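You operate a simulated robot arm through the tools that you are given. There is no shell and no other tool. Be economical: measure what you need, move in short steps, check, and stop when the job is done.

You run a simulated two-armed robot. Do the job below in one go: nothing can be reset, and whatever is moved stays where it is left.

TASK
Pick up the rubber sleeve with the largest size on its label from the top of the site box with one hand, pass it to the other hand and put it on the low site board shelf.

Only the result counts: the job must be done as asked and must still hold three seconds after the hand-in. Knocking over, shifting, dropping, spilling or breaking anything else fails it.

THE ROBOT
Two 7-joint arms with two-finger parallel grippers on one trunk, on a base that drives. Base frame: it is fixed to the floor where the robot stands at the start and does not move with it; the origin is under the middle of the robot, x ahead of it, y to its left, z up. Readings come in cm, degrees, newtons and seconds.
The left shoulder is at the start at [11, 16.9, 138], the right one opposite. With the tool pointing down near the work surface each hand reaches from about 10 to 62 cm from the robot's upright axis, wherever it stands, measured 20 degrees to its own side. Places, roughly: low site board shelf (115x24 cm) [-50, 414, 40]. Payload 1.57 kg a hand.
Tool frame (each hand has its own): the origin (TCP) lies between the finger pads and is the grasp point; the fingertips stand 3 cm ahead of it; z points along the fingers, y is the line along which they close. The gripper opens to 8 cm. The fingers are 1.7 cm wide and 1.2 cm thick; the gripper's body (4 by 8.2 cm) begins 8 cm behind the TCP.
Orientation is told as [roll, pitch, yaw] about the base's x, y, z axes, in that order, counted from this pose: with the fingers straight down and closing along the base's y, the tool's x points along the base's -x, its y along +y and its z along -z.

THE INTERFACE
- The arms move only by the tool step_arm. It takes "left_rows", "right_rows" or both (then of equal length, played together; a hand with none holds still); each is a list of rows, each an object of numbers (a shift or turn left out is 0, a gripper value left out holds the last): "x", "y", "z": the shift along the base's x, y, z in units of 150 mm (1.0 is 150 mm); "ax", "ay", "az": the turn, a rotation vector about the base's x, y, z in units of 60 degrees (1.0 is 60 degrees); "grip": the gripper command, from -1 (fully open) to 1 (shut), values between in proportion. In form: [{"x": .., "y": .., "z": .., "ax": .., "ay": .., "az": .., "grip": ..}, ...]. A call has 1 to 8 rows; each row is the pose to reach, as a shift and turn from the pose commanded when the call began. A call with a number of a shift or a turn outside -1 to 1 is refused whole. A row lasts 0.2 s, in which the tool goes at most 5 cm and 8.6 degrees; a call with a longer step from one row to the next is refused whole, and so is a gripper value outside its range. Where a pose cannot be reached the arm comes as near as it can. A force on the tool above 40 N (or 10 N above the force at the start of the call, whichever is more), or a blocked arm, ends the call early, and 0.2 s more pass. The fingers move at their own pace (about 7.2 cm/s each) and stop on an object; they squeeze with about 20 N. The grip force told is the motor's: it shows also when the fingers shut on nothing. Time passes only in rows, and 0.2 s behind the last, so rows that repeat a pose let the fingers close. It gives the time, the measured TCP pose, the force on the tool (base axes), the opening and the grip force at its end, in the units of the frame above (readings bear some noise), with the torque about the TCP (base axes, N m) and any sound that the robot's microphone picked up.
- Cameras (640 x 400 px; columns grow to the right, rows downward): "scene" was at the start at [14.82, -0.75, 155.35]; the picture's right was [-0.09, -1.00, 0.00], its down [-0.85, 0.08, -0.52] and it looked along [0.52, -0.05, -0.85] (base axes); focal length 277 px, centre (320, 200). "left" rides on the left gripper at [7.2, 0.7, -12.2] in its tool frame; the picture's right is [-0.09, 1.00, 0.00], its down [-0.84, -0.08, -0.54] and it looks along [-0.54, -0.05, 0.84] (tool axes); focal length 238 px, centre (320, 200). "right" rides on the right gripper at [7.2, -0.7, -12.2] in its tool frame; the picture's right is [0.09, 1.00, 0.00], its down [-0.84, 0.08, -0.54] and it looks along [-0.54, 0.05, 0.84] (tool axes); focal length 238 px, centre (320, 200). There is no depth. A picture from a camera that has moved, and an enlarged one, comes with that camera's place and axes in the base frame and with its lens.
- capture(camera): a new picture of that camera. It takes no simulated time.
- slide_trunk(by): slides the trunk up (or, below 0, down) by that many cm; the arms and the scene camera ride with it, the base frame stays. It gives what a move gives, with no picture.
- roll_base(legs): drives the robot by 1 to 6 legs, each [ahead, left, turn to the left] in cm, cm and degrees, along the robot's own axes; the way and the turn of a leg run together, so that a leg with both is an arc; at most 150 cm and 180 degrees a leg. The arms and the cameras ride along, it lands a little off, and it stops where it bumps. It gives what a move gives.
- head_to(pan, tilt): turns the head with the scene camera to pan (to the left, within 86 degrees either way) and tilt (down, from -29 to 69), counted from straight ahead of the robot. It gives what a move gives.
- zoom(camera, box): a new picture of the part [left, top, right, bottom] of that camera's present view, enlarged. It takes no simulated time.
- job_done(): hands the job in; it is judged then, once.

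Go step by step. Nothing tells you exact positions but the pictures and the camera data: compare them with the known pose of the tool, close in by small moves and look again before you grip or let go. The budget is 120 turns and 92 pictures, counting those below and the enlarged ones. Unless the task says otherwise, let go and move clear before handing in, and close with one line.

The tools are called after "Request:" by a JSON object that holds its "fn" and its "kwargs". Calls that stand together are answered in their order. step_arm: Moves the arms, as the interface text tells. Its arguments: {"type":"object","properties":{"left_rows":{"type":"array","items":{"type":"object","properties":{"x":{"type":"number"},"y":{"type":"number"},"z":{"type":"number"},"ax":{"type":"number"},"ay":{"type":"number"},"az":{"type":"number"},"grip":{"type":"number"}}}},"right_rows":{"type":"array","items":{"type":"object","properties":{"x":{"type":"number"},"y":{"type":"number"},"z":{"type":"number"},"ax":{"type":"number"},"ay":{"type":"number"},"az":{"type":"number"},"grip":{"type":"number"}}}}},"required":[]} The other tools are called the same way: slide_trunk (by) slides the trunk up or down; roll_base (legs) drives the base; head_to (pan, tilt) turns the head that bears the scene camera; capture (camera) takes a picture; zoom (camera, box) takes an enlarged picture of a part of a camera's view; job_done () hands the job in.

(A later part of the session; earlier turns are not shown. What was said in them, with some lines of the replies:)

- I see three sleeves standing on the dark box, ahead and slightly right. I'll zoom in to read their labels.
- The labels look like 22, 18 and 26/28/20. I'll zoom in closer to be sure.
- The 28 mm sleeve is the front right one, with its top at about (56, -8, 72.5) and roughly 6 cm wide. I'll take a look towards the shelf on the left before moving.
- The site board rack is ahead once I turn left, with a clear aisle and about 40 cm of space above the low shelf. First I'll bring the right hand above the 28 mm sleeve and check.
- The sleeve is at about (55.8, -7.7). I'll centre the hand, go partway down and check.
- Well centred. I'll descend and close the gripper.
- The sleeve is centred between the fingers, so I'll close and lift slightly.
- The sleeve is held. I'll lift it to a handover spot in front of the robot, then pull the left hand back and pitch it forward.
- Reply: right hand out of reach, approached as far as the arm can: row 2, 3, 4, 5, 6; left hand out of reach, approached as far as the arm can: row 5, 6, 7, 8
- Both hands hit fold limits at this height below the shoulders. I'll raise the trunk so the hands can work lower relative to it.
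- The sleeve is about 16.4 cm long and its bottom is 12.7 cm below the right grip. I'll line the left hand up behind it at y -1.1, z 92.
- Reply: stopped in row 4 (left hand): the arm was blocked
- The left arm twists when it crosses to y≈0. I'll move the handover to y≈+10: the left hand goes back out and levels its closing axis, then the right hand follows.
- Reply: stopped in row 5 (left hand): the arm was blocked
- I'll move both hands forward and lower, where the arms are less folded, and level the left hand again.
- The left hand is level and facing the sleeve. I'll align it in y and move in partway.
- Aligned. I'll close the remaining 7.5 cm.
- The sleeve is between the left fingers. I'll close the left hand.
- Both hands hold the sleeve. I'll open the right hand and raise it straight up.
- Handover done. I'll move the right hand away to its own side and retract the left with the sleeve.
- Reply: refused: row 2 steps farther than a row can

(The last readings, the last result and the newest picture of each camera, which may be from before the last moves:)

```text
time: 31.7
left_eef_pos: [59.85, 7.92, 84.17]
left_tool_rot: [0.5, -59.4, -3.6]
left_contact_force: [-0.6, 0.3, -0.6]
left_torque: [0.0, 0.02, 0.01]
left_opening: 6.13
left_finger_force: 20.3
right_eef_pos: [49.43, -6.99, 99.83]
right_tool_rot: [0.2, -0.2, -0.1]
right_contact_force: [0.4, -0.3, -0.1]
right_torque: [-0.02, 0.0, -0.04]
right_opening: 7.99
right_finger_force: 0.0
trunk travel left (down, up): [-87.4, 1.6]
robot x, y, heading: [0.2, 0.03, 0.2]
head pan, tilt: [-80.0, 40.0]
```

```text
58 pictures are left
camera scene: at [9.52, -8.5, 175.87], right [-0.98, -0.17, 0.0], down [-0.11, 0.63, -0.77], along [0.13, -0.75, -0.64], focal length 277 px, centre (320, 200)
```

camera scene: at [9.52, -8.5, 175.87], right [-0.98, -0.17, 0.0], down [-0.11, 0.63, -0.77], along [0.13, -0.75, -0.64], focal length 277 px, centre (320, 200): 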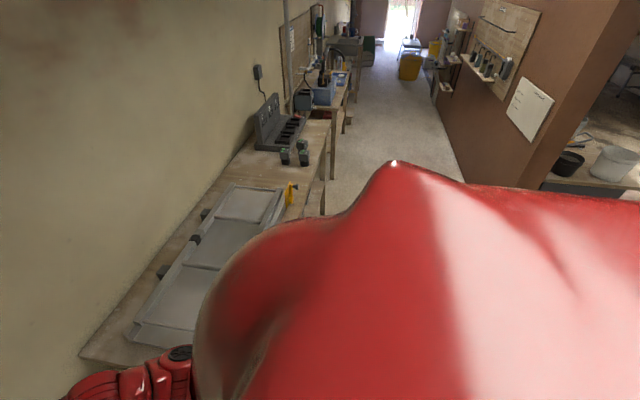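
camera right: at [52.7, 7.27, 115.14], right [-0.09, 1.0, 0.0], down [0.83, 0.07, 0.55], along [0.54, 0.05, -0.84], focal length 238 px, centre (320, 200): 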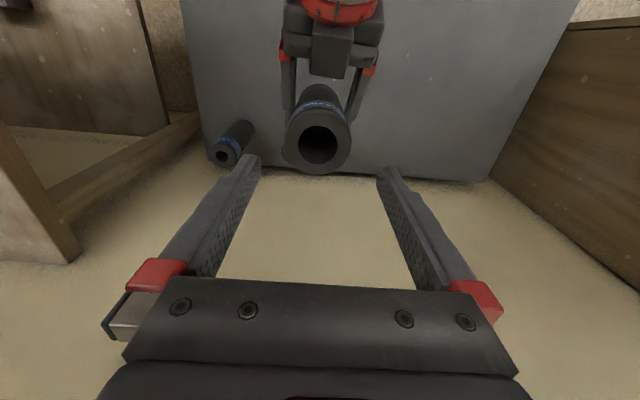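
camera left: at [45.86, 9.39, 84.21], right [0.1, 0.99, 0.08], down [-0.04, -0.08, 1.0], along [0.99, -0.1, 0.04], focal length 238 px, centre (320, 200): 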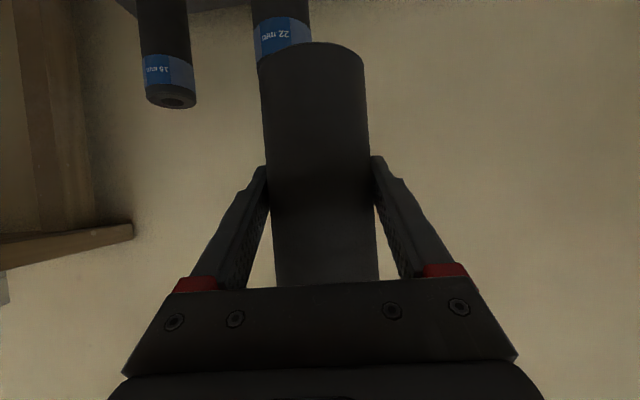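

The right arm is partly clear and the aisle to the shelf spans about x -105 to 40. I'll finish retracting both hands.

Request:
{"fn": "step_arm", "kwargs": {"right_rows": [{"y": -0.25, "z": -0.1}, {"y": -0.5, "x": -0.05, "z": -0.25}, {"y": -0.75, "x": -0.1, "z": -0.4}, {"y": -0.95, "x": -0.2, "z": -0.5}, {"y": -0.95, "x": -0.3, "z": -0.5}], "left_rows": [{"z": 0.1}, {"z": 0.2, "x": -0.1, "y": 0.1}, {"z": 0.25, "x": -0.25, "y": 0.25}, {"z": 0.25, "x": -0.4, "y": 0.35}, {"z": 0.25, "x": -0.5, "y": 0.4}]}}

Request:
{"fn": "head_to", "kwargs": {"pan": 50, "tilt": 45}}

Request:
{"fn": "capture", "kwargs": {"camera": "scene"}}

Request:
{"fn": "capture", "kwargs": {"camera": "left"}}

```text
time: 32.9
left_eef_pos: [51.93, 14.1, 88.05]
left_tool_rot: [0.6, -59.4, -3.6]
left_contact_force: [0.3, -1.5, 0.7]
left_torque: [0.0, 0.01, -0.03]
left_opening: 6.11
left_finger_force: 19.8
right_eef_pos: [44.77, -21.2, 92.23]
right_tool_rot: [0.2, -0.3, -0.1]
right_contact_force: [-0.4, -0.1, 0.6]
right_torque: [0.0, 0.0, 0.03]
right_opening: 7.98
right_finger_force: 0.0
trunk travel left (down, up): [-87.4, 1.6]
robot x, y, heading: [0.09, 0.36, 0.2]
head pan, tilt: [-80.0, 40.0]
```

```text
time: 35.0
left_eef_pos: [52.08, 14.0, 88.17]
left_tool_rot: [0.5, -59.4, -3.6]
left_contact_force: [0.0, -0.1, -0.1]
left_torque: [-0.02, 0.04, 0.0]
left_opening: 6.13
left_finger_force: 19.9
right_eef_pos: [44.94, -21.17, 92.11]
right_tool_rot: [0.2, -0.2, 0.0]
right_contact_force: [0.0, -0.5, -0.7]
right_torque: [-0.03, 0.0, 0.0]
right_opening: 7.98
right_finger_force: 0.0
trunk travel left (down, up): [-87.4, 1.6]
robot x, y, heading: [-0.16, 0.0, 0.2]
head pan, tilt: [50.0, 45.0]
```

```text
57 pictures are left
camera scene: at [13.26, 6.1, 175.14], right [0.77, -0.64, 0.0], down [-0.45, -0.54, -0.71], along [0.45, 0.54, -0.71], focal length 277 px, centre (320, 200)
```

scene: 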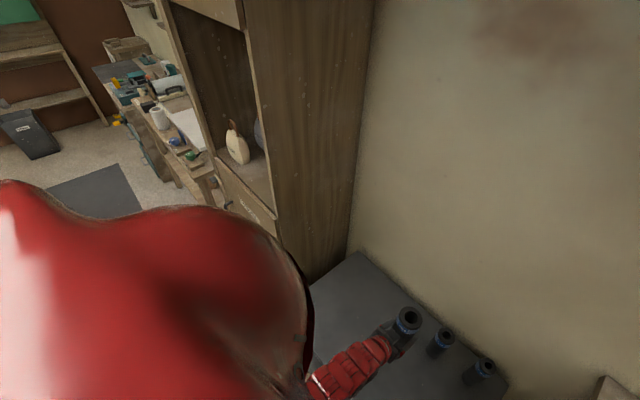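

```text
56 pictures are left
camera left: at [38.12, 15.5, 88.11], right [0.1, 0.99, 0.08], down [-0.04, -0.08, 1.0], along [0.99, -0.1, 0.04], focal length 238 px, centre (320, 200)
```

left: 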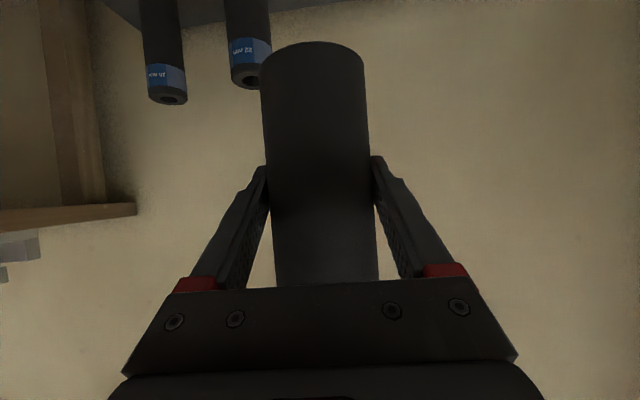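

The sleeve is steady. I'll back away from the box and then turn left in place.

Request:
{"fn": "roll_base", "kwargs": {"legs": [[-45, 0, 0]]}}

Request:
{"fn": "head_to", "kwargs": {"pan": 70, "tilt": 30}}

Request:
{"fn": "capture", "kwargs": {"camera": "scene"}}

```text
time: 37.7
left_eef_pos: [6.88, 13.89, 88.02]
left_tool_rot: [0.5, -59.4, -3.6]
left_contact_force: [-0.4, 0.2, -0.3]
left_torque: [-0.02, -0.01, 0.02]
left_opening: 6.13
left_finger_force: 20.3
right_eef_pos: [-0.42, -21.26, 92.08]
right_tool_rot: [0.2, -0.2, -0.2]
right_contact_force: [0.3, 0.5, -0.3]
right_torque: [-0.02, -0.02, 0.03]
right_opening: 7.99
right_finger_force: 0.1
trunk travel left (down, up): [-87.4, 1.6]
robot x, y, heading: [-45.31, 0.2, 0.0]
head pan, tilt: [50.0, 45.0]
```

```text
time: 38.5
left_eef_pos: [6.73, 14.02, 88.13]
left_tool_rot: [0.6, -59.4, -3.7]
left_contact_force: [-0.1, 0.5, 0.3]
left_torque: [0.02, -0.01, -0.02]
left_opening: 6.1
left_finger_force: 20.4
right_eef_pos: [-0.46, -21.26, 92.14]
right_tool_rot: [0.3, -0.2, -0.1]
right_contact_force: [0.0, -0.2, 0.1]
right_torque: [0.04, 0.0, -0.02]
right_opening: 8.0
right_finger_force: 0.0
trunk travel left (down, up): [-87.4, 1.6]
robot x, y, heading: [-45.41, -0.0, 0.2]
head pan, tilt: [70.0, 30.0]
```

```text
55 pictures are left
camera scene: at [-34.23, 8.39, 177.4], right [0.94, -0.34, 0.0], down [-0.17, -0.47, -0.87], along [0.3, 0.81, -0.5], focal length 277 px, centre (320, 200)
```

scene: 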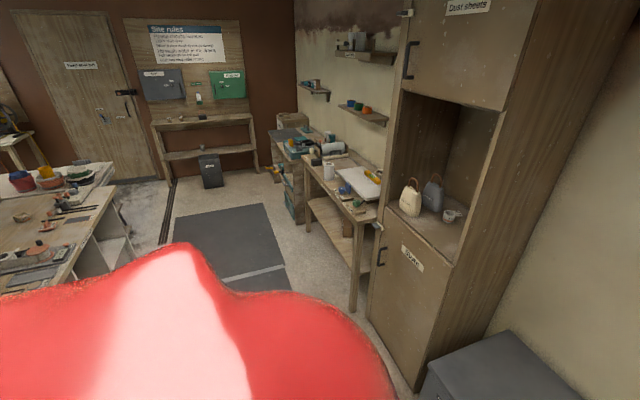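

There's plenty of room. I'll turn left 90° and drive ahead along the aisle.

Request:
{"fn": "roll_base", "kwargs": {"legs": [[0, 0, 90], [130, 0, 0], [130, 0, 0]]}}

Request:
{"fn": "head_to", "kwargs": {"pan": 0, "tilt": 35}}

Request:
{"fn": "capture", "kwargs": {"camera": "scene"}}

Request:
{"fn": "capture", "kwargs": {"camera": "left"}}

```text
time: 55.4
left_eef_pos: [-59.37, 318.68, 88.05]
left_tool_rot: [0.7, -59.4, 85.8]
left_contact_force: [0.4, -0.4, -0.3]
left_torque: [0.01, 0.01, -0.07]
left_opening: 6.1
left_finger_force: 19.5
right_eef_pos: [-24.08, 311.03, 92.18]
right_tool_rot: [0.2, -0.2, 89.3]
right_contact_force: [0.1, -0.3, 0.7]
right_torque: [0.01, 0.03, 0.02]
right_opening: 8.02
right_finger_force: 0.1
trunk travel left (down, up): [-87.4, 1.6]
robot x, y, heading: [-45.89, 266.72, 89.1]
head pan, tilt: [70.0, 30.0]
```

```text
time: 56.8
left_eef_pos: [-59.38, 318.55, 88.14]
left_tool_rot: [0.6, -59.4, 85.7]
left_contact_force: [-0.1, 0.8, -0.9]
left_torque: [0.01, 0.0, 0.03]
left_opening: 6.12
left_finger_force: 20.2
right_eef_pos: [-24.14, 311.0, 92.13]
right_tool_rot: [0.1, -0.2, 89.2]
right_contact_force: [-0.2, 0.0, 1.1]
right_torque: [0.01, -0.03, -0.03]
right_opening: 8.01
right_finger_force: 0.0
trunk travel left (down, up): [-87.4, 1.6]
robot x, y, heading: [-45.92, 266.34, 89.2]
head pan, tilt: [0.0, 35.0]
```

```text
54 pictures are left
camera scene: at [-45.63, 283.1, 176.62], right [1.0, -0.01, 0.0], down [-0.01, -0.57, -0.82], along [0.01, 0.82, -0.57], focal length 277 px, centre (320, 200)
```

scene: 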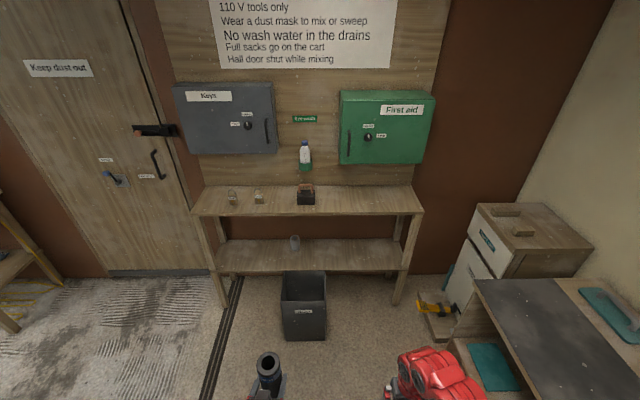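

```text
53 pictures are left
camera left: at [-60.74, 304.6, 88.1], right [-0.99, 0.11, 0.08], down [0.08, -0.05, 1.0], along [0.11, 0.99, 0.04], focal length 238 px, centre (320, 200)
```

left: 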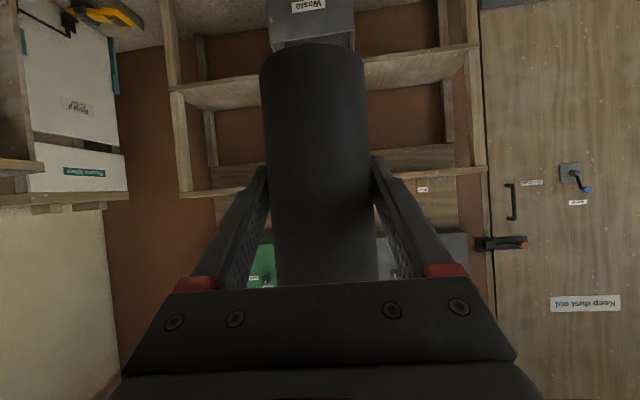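

The rack's low shelf front edge is at about y 401. A waste bin stands in front at x -67 to -41 and a padlock is on the shelf near (-61, 419), so I'll place the sleeve left of the bin at x≈-90. Next I'll shift left, retract the right arm and lower the trunk.

Request:
{"fn": "step_arm", "kwargs": {"right_rows": [{"y": -0.25}, {"y": -0.5}, {"y": -0.75}, {"y": -1.0}, {"y": -1.0}]}}

Request:
{"fn": "roll_base", "kwargs": {"legs": [[0, 31, 1]]}}

Request:
{"fn": "slide_trunk", "kwargs": {"by": -35}}

Request:
{"fn": "step_arm", "kwargs": {"left_rows": [{"y": 0.25}, {"y": 0.5}, {"y": 0.75}, {"y": 1.0}, {"y": 1.0}]}}

Request:
{"fn": "capture", "kwargs": {"camera": "scene"}}

Request:
{"fn": "capture", "kwargs": {"camera": "left"}}

```text
time: 58.0
left_eef_pos: [-59.17, 318.65, 87.92]
left_tool_rot: [0.6, -59.4, 85.7]
left_contact_force: [-0.6, -0.4, -0.2]
left_torque: [0.01, 0.0, -0.03]
left_opening: 6.09
left_finger_force: 20.3
right_eef_pos: [-23.95, 299.36, 92.08]
right_tool_rot: [0.3, -0.1, 89.2]
right_contact_force: [0.7, 0.3, 0.2]
right_torque: [-0.02, -0.04, -0.05]
right_opening: 8.03
right_finger_force: 0.1
right hand out of reach, approached as far as the arm can: row 4, 5
trunk travel left (down, up): [-87.4, 1.6]
robot x, y, heading: [-45.96, 266.35, 89.4]
head pan, tilt: [0.0, 35.0]
```

```text
time: 60.1
left_eef_pos: [-92.09, 318.44, 88.01]
left_tool_rot: [0.5, -59.3, 86.6]
left_contact_force: [-0.1, -0.2, -0.4]
left_torque: [0.01, 0.0, 0.01]
left_opening: 6.09
left_finger_force: 20.5
right_eef_pos: [-56.74, 299.75, 92.09]
right_tool_rot: [0.2, -0.1, 90.3]
right_contact_force: [0.2, -0.1, -0.1]
right_torque: [0.0, 0.04, -0.01]
right_opening: 7.99
right_finger_force: 0.0
trunk travel left (down, up): [-87.4, 1.6]
robot x, y, heading: [-78.28, 266.27, 90.1]
head pan, tilt: [0.0, 35.0]
```

```text
time: 63.6
left_eef_pos: [-92.32, 318.57, 53.07]
left_tool_rot: [0.7, -59.4, 86.7]
left_contact_force: [-0.4, -0.1, -0.3]
left_torque: [-0.02, 0.02, 0.0]
left_opening: 6.13
left_finger_force: 20.5
right_eef_pos: [-56.66, 299.7, 57.12]
right_tool_rot: [0.3, 0.0, 90.1]
right_contact_force: [0.3, 0.1, 0.2]
right_torque: [-0.01, 0.0, 0.05]
right_opening: 7.99
right_finger_force: 0.0
trunk travel left (down, up): [-52.4, 36.6]
robot x, y, heading: [-78.19, 266.56, 90.3]
head pan, tilt: [0.0, 35.0]
```

```text
time: 64.8
left_eef_pos: [-92.44, 333.43, 53.03]
left_tool_rot: [0.6, -59.5, 86.6]
left_contact_force: [0.1, -0.3, 0.2]
left_torque: [-0.03, -0.01, 0.0]
left_opening: 6.12
left_finger_force: 20.4
right_eef_pos: [-56.64, 299.69, 57.0]
right_tool_rot: [0.3, -0.1, 90.2]
right_contact_force: [-0.2, -1.0, 0.4]
right_torque: [0.06, -0.03, 0.0]
right_opening: 8.0
right_finger_force: 0.0
trunk travel left (down, up): [-52.4, 36.6]
robot x, y, heading: [-78.05, 266.39, 90.2]
head pan, tilt: [0.0, 35.0]
```

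```text
52 pictures are left
camera scene: at [-78.09, 283.2, 141.63], right [1.0, 0.0, 0.0], down [0.0, -0.57, -0.82], along [0.0, 0.82, -0.57], focal length 277 px, centre (320, 200)
```

scene: 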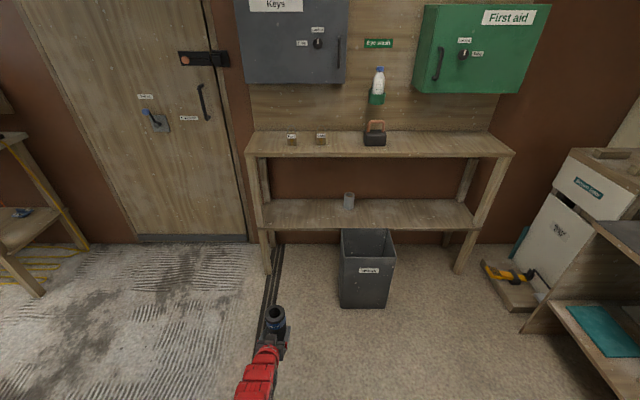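

```text
51 pictures are left
camera left: at [-93.77, 319.36, 52.99], right [-0.99, 0.1, 0.08], down [0.08, -0.04, 1.0], along [0.1, 0.99, 0.04], focal length 238 px, centre (320, 200)
```

left: 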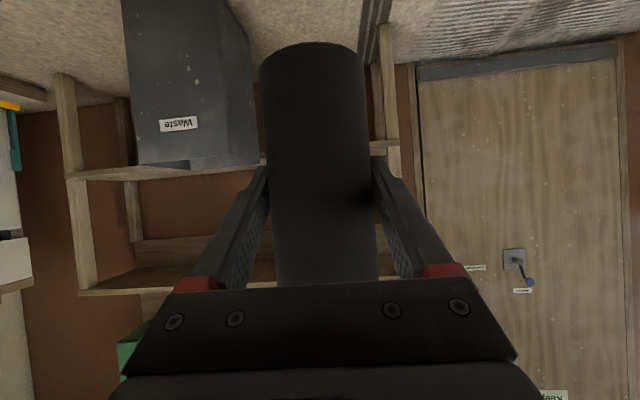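

Reach is good. I'll drive ahead 58 cm so the sleeve stops just before the shelf edge, then check.

Request:
{"fn": "roll_base", "kwargs": {"legs": [[58, -2, 0]]}}

Request:
{"fn": "head_to", "kwargs": {"pan": 5, "tilt": 50}}

Request:
{"fn": "capture", "kwargs": {"camera": "scene"}}

Request:
{"fn": "capture", "kwargs": {"camera": "left"}}

Request:
{"fn": "capture", "kwargs": {"camera": "right"}}

```text
time: 68.1
left_eef_pos: [-89.82, 392.89, 52.85]
left_tool_rot: [0.5, -59.4, 86.2]
left_contact_force: [0.6, 0.5, -0.2]
left_torque: [0.04, -0.02, 0.01]
left_opening: 6.1
left_finger_force: 20.1
right_eef_pos: [-54.32, 358.75, 57.13]
right_tool_rot: [0.3, 0.0, 89.5]
right_contact_force: [-0.7, 0.2, -0.4]
right_torque: [0.02, 0.01, 0.0]
right_opening: 7.99
right_finger_force: 0.1
trunk travel left (down, up): [-52.4, 36.6]
robot x, y, heading: [-76.3, 326.27, 89.7]
head pan, tilt: [0.0, 35.0]
```

```text
time: 68.9
left_eef_pos: [-89.84, 392.82, 52.95]
left_tool_rot: [0.6, -59.4, 86.1]
left_contact_force: [0.5, -0.4, -0.5]
left_torque: [-0.01, -0.01, 0.0]
left_opening: 6.11
left_finger_force: 20.0
right_eef_pos: [-54.29, 358.8, 57.19]
right_tool_rot: [0.2, 0.0, 89.6]
right_contact_force: [-0.4, -0.4, 0.8]
right_torque: [0.04, 0.01, -0.04]
right_opening: 7.99
right_finger_force: 0.1
trunk travel left (down, up): [-52.4, 36.6]
robot x, y, heading: [-75.88, 326.19, 89.5]
head pan, tilt: [5.0, 50.0]
```

```text
50 pictures are left
camera scene: at [-76.57, 341.4, 139.45], right [1.0, 0.08, 0.0], down [0.06, -0.76, -0.64], along [-0.05, 0.64, -0.77], focal length 277 px, centre (320, 200)
```

scene: 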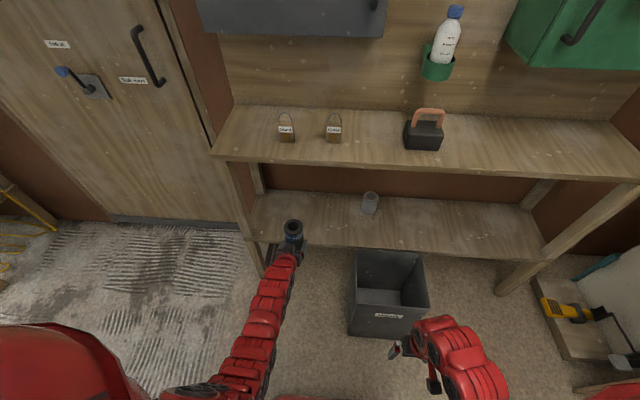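

```text
49 pictures are left
camera left: at [-91.26, 378.76, 52.98], right [-0.99, 0.1, 0.08], down [0.08, -0.05, 1.0], along [0.11, 0.99, 0.04], focal length 238 px, centre (320, 200)
```

left: 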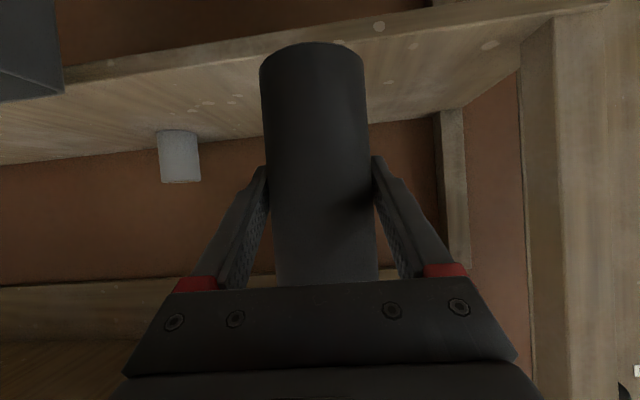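

```text
48 pictures are left
camera right: at [-53.6, 351.56, 69.37], right [-1.0, -0.09, 0.0], down [-0.07, 0.84, 0.54], along [-0.05, 0.54, -0.84], focal length 238 px, centre (320, 200)
```

right: 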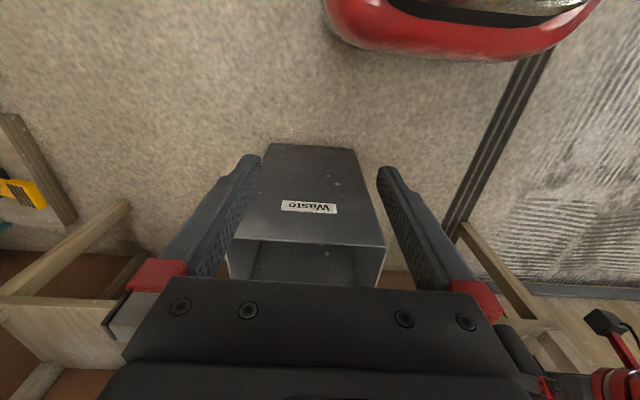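

The sleeve's bottom is 6 cm above the shelf and well clear of the leg and bin. I'll drive 10 cm ahead and then reach in 8 cm with the arm.

Request:
{"fn": "roll_base", "kwargs": {"legs": [[10, 0, 0]]}}

Request:
{"fn": "step_arm", "kwargs": {"left_rows": [{"y": 0.2, "z": -0.05}, {"y": 0.4, "z": -0.1}, {"y": 0.55, "z": -0.15}, {"y": 0.55, "z": -0.15}]}}

Request:
{"fn": "capture", "kwargs": {"camera": "scene"}}

Request:
{"fn": "capture", "kwargs": {"camera": "left"}}

```text
time: 70.0
left_eef_pos: [-89.89, 403.01, 52.92]
left_tool_rot: [0.7, -59.3, 86.3]
left_contact_force: [-0.2, 0.2, -0.7]
left_torque: [0.0, 0.0, 0.02]
left_opening: 6.07
left_finger_force: 19.9
right_eef_pos: [-54.38, 369.11, 57.05]
right_tool_rot: [0.3, 0.0, 89.7]
right_contact_force: [0.6, 0.3, -0.3]
right_torque: [0.0, 0.01, -0.01]
right_opening: 7.98
right_finger_force: 0.0
trunk travel left (down, up): [-52.4, 36.6]
robot x, y, heading: [-75.87, 335.96, 89.7]
head pan, tilt: [5.0, 50.0]
```

```text
time: 71.0
left_eef_pos: [-89.86, 410.89, 51.1]
left_tool_rot: [0.6, -59.4, 86.2]
left_contact_force: [0.1, 0.3, 0.0]
left_torque: [0.01, -0.02, -0.01]
left_opening: 6.11
left_finger_force: 19.8
left hand out of reach, approached as far as the arm can: row 3, 4
right_eef_pos: [-54.23, 368.9, 57.08]
right_tool_rot: [0.1, -0.1, 89.7]
right_contact_force: [0.2, -1.2, -0.4]
right_torque: [0.02, 0.02, 0.0]
right_opening: 8.0
right_finger_force: 0.0
trunk travel left (down, up): [-52.4, 36.6]
robot x, y, heading: [-76.34, 335.5, 89.7]
head pan, tilt: [5.0, 50.0]
```

```text
47 pictures are left
camera scene: at [-76.56, 351.49, 139.45], right [1.0, 0.08, 0.0], down [0.06, -0.76, -0.64], along [-0.05, 0.64, -0.77], focal length 277 px, centre (320, 200)
```

scene: 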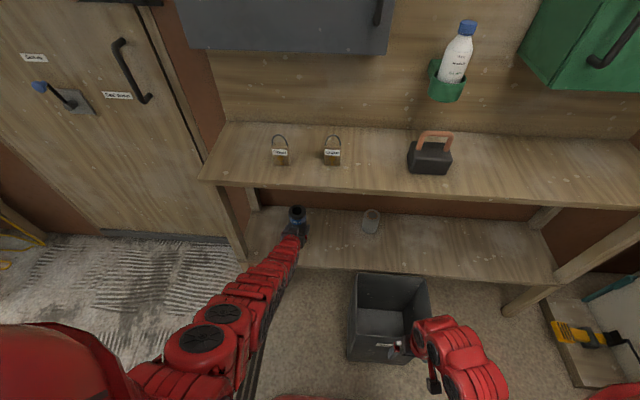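

```text
46 pictures are left
camera left: at [-91.22, 396.73, 51.09], right [-0.99, 0.1, 0.08], down [0.08, -0.05, 1.0], along [0.11, 0.99, 0.04], focal length 238 px, centre (320, 200)
```

left: 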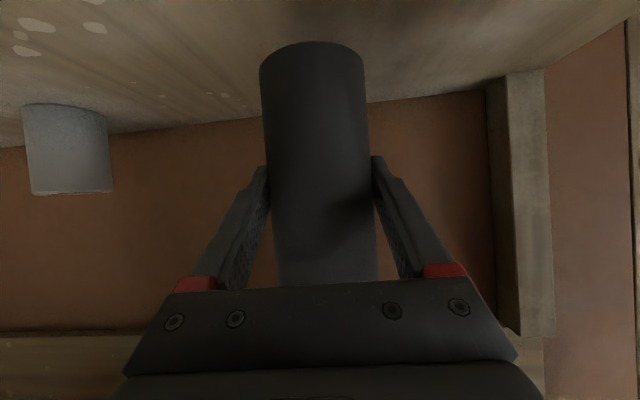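

The sleeve is over the shelf. I'll nudge forward 2 cm for slack and lower the trunk 3 cm.

Request:
{"fn": "roll_base", "kwargs": {"legs": [[2, 0, 0]]}}

Request:
{"fn": "slide_trunk", "kwargs": {"by": -3}}

Request:
{"fn": "capture", "kwargs": {"camera": "left"}}

```text
time: 71.8
left_eef_pos: [-89.85, 412.72, 51.0]
left_tool_rot: [0.7, -59.3, 86.2]
left_contact_force: [0.4, 0.5, -0.6]
left_torque: [0.03, 0.01, -0.01]
left_opening: 6.1
left_finger_force: 20.4
right_eef_pos: [-54.27, 370.96, 57.14]
right_tool_rot: [0.3, -0.1, 89.8]
right_contact_force: [-0.1, -0.8, 0.2]
right_torque: [0.02, 0.0, -0.01]
right_opening: 7.99
right_finger_force: 0.1
trunk travel left (down, up): [-52.4, 36.6]
robot x, y, heading: [-75.7, 338.02, 89.7]
head pan, tilt: [5.0, 50.0]
```

```text
time: 72.6
left_eef_pos: [-89.86, 412.69, 48.07]
left_tool_rot: [0.6, -59.5, 86.2]
left_contact_force: [0.2, 0.3, -0.2]
left_torque: [0.0, 0.02, -0.01]
left_opening: 6.11
left_finger_force: 19.9
right_eef_pos: [-54.31, 370.94, 54.09]
right_tool_rot: [0.2, -0.2, 89.7]
right_contact_force: [-1.0, -0.7, -0.1]
right_torque: [-0.04, 0.03, -0.03]
right_opening: 8.0
right_finger_force: 0.1
trunk travel left (down, up): [-49.4, 39.6]
robot x, y, heading: [-76.25, 337.48, 89.8]
head pan, tilt: [5.0, 50.0]
```

```text
45 pictures are left
camera left: at [-91.21, 398.67, 48.08], right [-0.99, 0.1, 0.08], down [0.08, -0.05, 1.0], along [0.11, 0.99, 0.04], focal length 238 px, centre (320, 200)
```

left: 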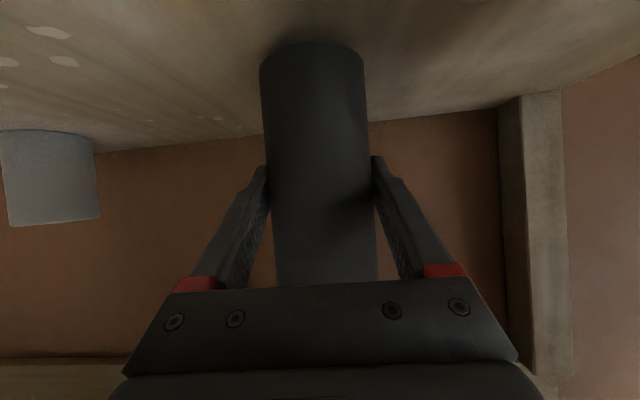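

About 1.4 cm remains. I'll lower in small arm steps and watch the force.

Request:
{"fn": "step_arm", "kwargs": {"left_rows": [{"y": -0.06, "z": -0.02}, {"y": -0.06, "z": -0.045}, {"y": -0.06, "z": -0.07}, {"y": -0.06, "z": -0.07}]}}

Request:
{"fn": "zoom", "kwargs": {"camera": "left", "box": [220, 0, 420, 120]}}

```text
time: 73.6
left_eef_pos: [-90.0, 411.79, 47.27]
left_tool_rot: [0.6, -59.6, 86.1]
left_contact_force: [-1.6, 2.3, 11.0]
left_torque: [0.11, -0.13, 0.01]
left_opening: 6.12
left_finger_force: 19.9
right_eef_pos: [-54.36, 370.89, 54.15]
right_tool_rot: [0.2, -0.2, 89.7]
right_contact_force: [0.0, -0.7, -0.2]
right_torque: [0.01, 0.01, -0.01]
right_opening: 8.0
right_finger_force: 0.1
trunk travel left (down, up): [-49.4, 39.6]
robot x, y, heading: [-76.08, 338.02, 89.7]
head pan, tilt: [5.0, 50.0]
```

```text
3.20 times, centred on (320, 60) of left
camera zoom: at [-91.29, 397.7, 47.27], right [-0.99, 0.1, 0.09], down [0.08, -0.05, 1.0], along [0.11, 0.99, 0.04], focal length 763 px, centre (320, 648)
```

zoom: 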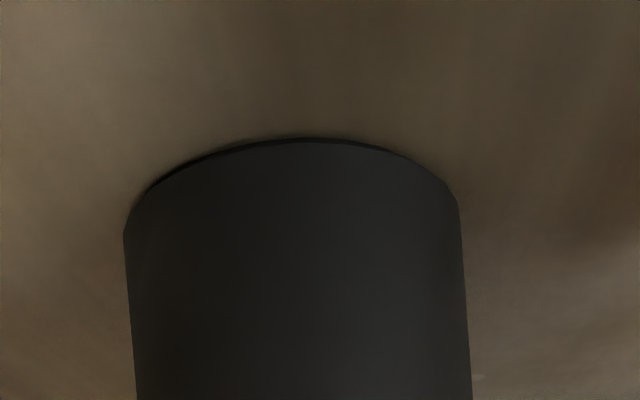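

Contact: 11 N upward, so the sleeve stands on the shelf. I'll open slowly and check.

Request:
{"fn": "step_arm", "kwargs": {"left_rows": [{"z": 0.01, "grip": 0.4}, {"z": 0.01, "grip": 0}, {"z": 0.01, "grip": -1}, {"z": 0.01, "grip": -1}, {"z": 0.01, "grip": -1}, {"z": 0.01, "grip": -1}]}}

Request:
{"fn": "capture", "kwargs": {"camera": "left"}}

```text
time: 75.0
left_eef_pos: [-89.84, 411.77, 47.08]
left_tool_rot: [0.7, -59.5, 86.2]
left_contact_force: [0.8, 0.2, 0.3]
left_torque: [0.01, -0.01, -0.01]
left_opening: 7.99
left_finger_force: 0.0
right_eef_pos: [-54.28, 370.93, 53.92]
right_tool_rot: [0.2, 0.0, 89.7]
right_contact_force: [0.6, 0.1, 0.1]
right_torque: [0.01, 0.01, 0.02]
right_opening: 8.0
right_finger_force: 0.1
trunk travel left (down, up): [-49.4, 39.6]
robot x, y, heading: [-75.71, 337.96, 89.9]
head pan, tilt: [5.0, 50.0]
```

```text
43 pictures are left
camera left: at [-91.26, 397.72, 47.17], right [-0.99, 0.1, 0.08], down [0.08, -0.04, 1.0], along [0.11, 0.99, 0.04], focal length 238 px, centre (320, 200)
```

left: 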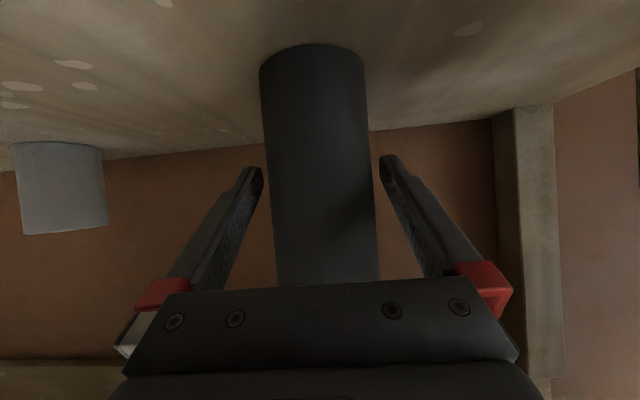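

It's released and standing. I'll withdraw straight back along the fingers' heading.

Request:
{"fn": "step_arm", "kwargs": {"left_rows": [{"x": -0.005, "y": -0.12}, {"x": -0.02, "y": -0.35}, {"x": -0.04, "y": -0.6}, {"x": -0.055, "y": -0.85}, {"x": -0.065, "y": -1.0}, {"x": -0.065, "y": -1.0}]}}

Request:
{"fn": "roll_base", "kwargs": {"legs": [[-25, 0, 0]]}}

Request:
{"fn": "capture", "kwargs": {"camera": "left"}}

Request:
{"fn": "capture", "kwargs": {"camera": "scene"}}

```text
time: 76.4
left_eef_pos: [-90.67, 397.03, 47.3]
left_tool_rot: [0.5, -59.5, 86.0]
left_contact_force: [-1.0, -0.4, 0.0]
left_torque: [-0.01, -0.03, -0.03]
left_opening: 8.0
left_finger_force: 0.0
right_eef_pos: [-54.36, 370.87, 54.16]
right_tool_rot: [0.2, -0.2, 89.7]
right_contact_force: [-0.7, 0.3, 0.1]
right_torque: [0.02, 0.0, -0.01]
right_opening: 8.0
right_finger_force: 0.0
trunk travel left (down, up): [-49.4, 39.6]
robot x, y, heading: [-76.08, 337.65, 89.7]
head pan, tilt: [5.0, 50.0]
```

```text
time: 78.2
left_eef_pos: [-90.91, 372.17, 47.18]
left_tool_rot: [0.6, -59.5, 86.1]
left_contact_force: [0.6, 0.5, 0.4]
left_torque: [0.0, -0.02, 0.01]
left_opening: 7.99
left_finger_force: 0.1
right_eef_pos: [-54.5, 346.15, 54.13]
right_tool_rot: [0.2, -0.2, 89.7]
right_contact_force: [-0.2, 0.2, 0.0]
right_torque: [0.02, -0.05, -0.02]
right_opening: 8.02
right_finger_force: 0.1
trunk travel left (down, up): [-49.4, 39.6]
robot x, y, heading: [-75.93, 312.96, 89.7]
head pan, tilt: [5.0, 50.0]
```

```text
42 pictures are left
camera left: at [-92.25, 358.19, 47.27], right [-0.99, 0.1, 0.08], down [0.08, -0.05, 1.0], along [0.11, 0.99, 0.04], focal length 238 px, centre (320, 200)
```

left: 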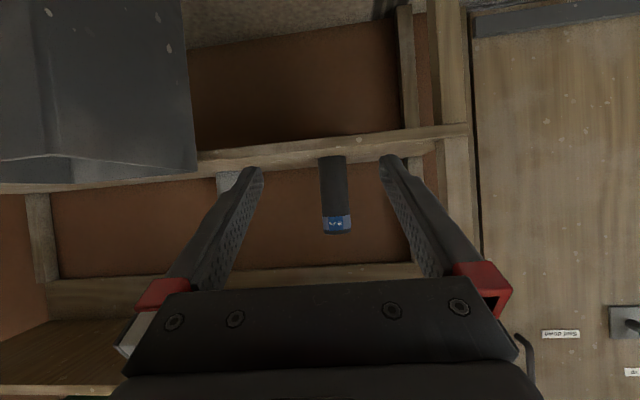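

```text
41 pictures are left
camera scene: at [-76.63, 328.66, 136.46], right [1.0, 0.08, 0.0], down [0.06, -0.76, -0.64], along [-0.05, 0.64, -0.77], focal length 277 px, centre (320, 200)
```

scene: 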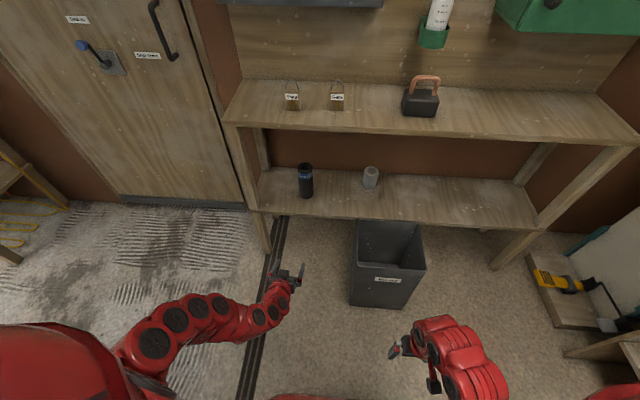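

The 28 mm sleeve stands upright on the low shelf, nothing else was disturbed, and both hands are clear. I'm handing in.

Request:
{"fn": "job_done", "kwargs": {}}

```text
The job is handed in.
```

The 28 mm sleeve, the largest size on the labels, was passed from the right hand to the left and now stands on the low site board shelf.
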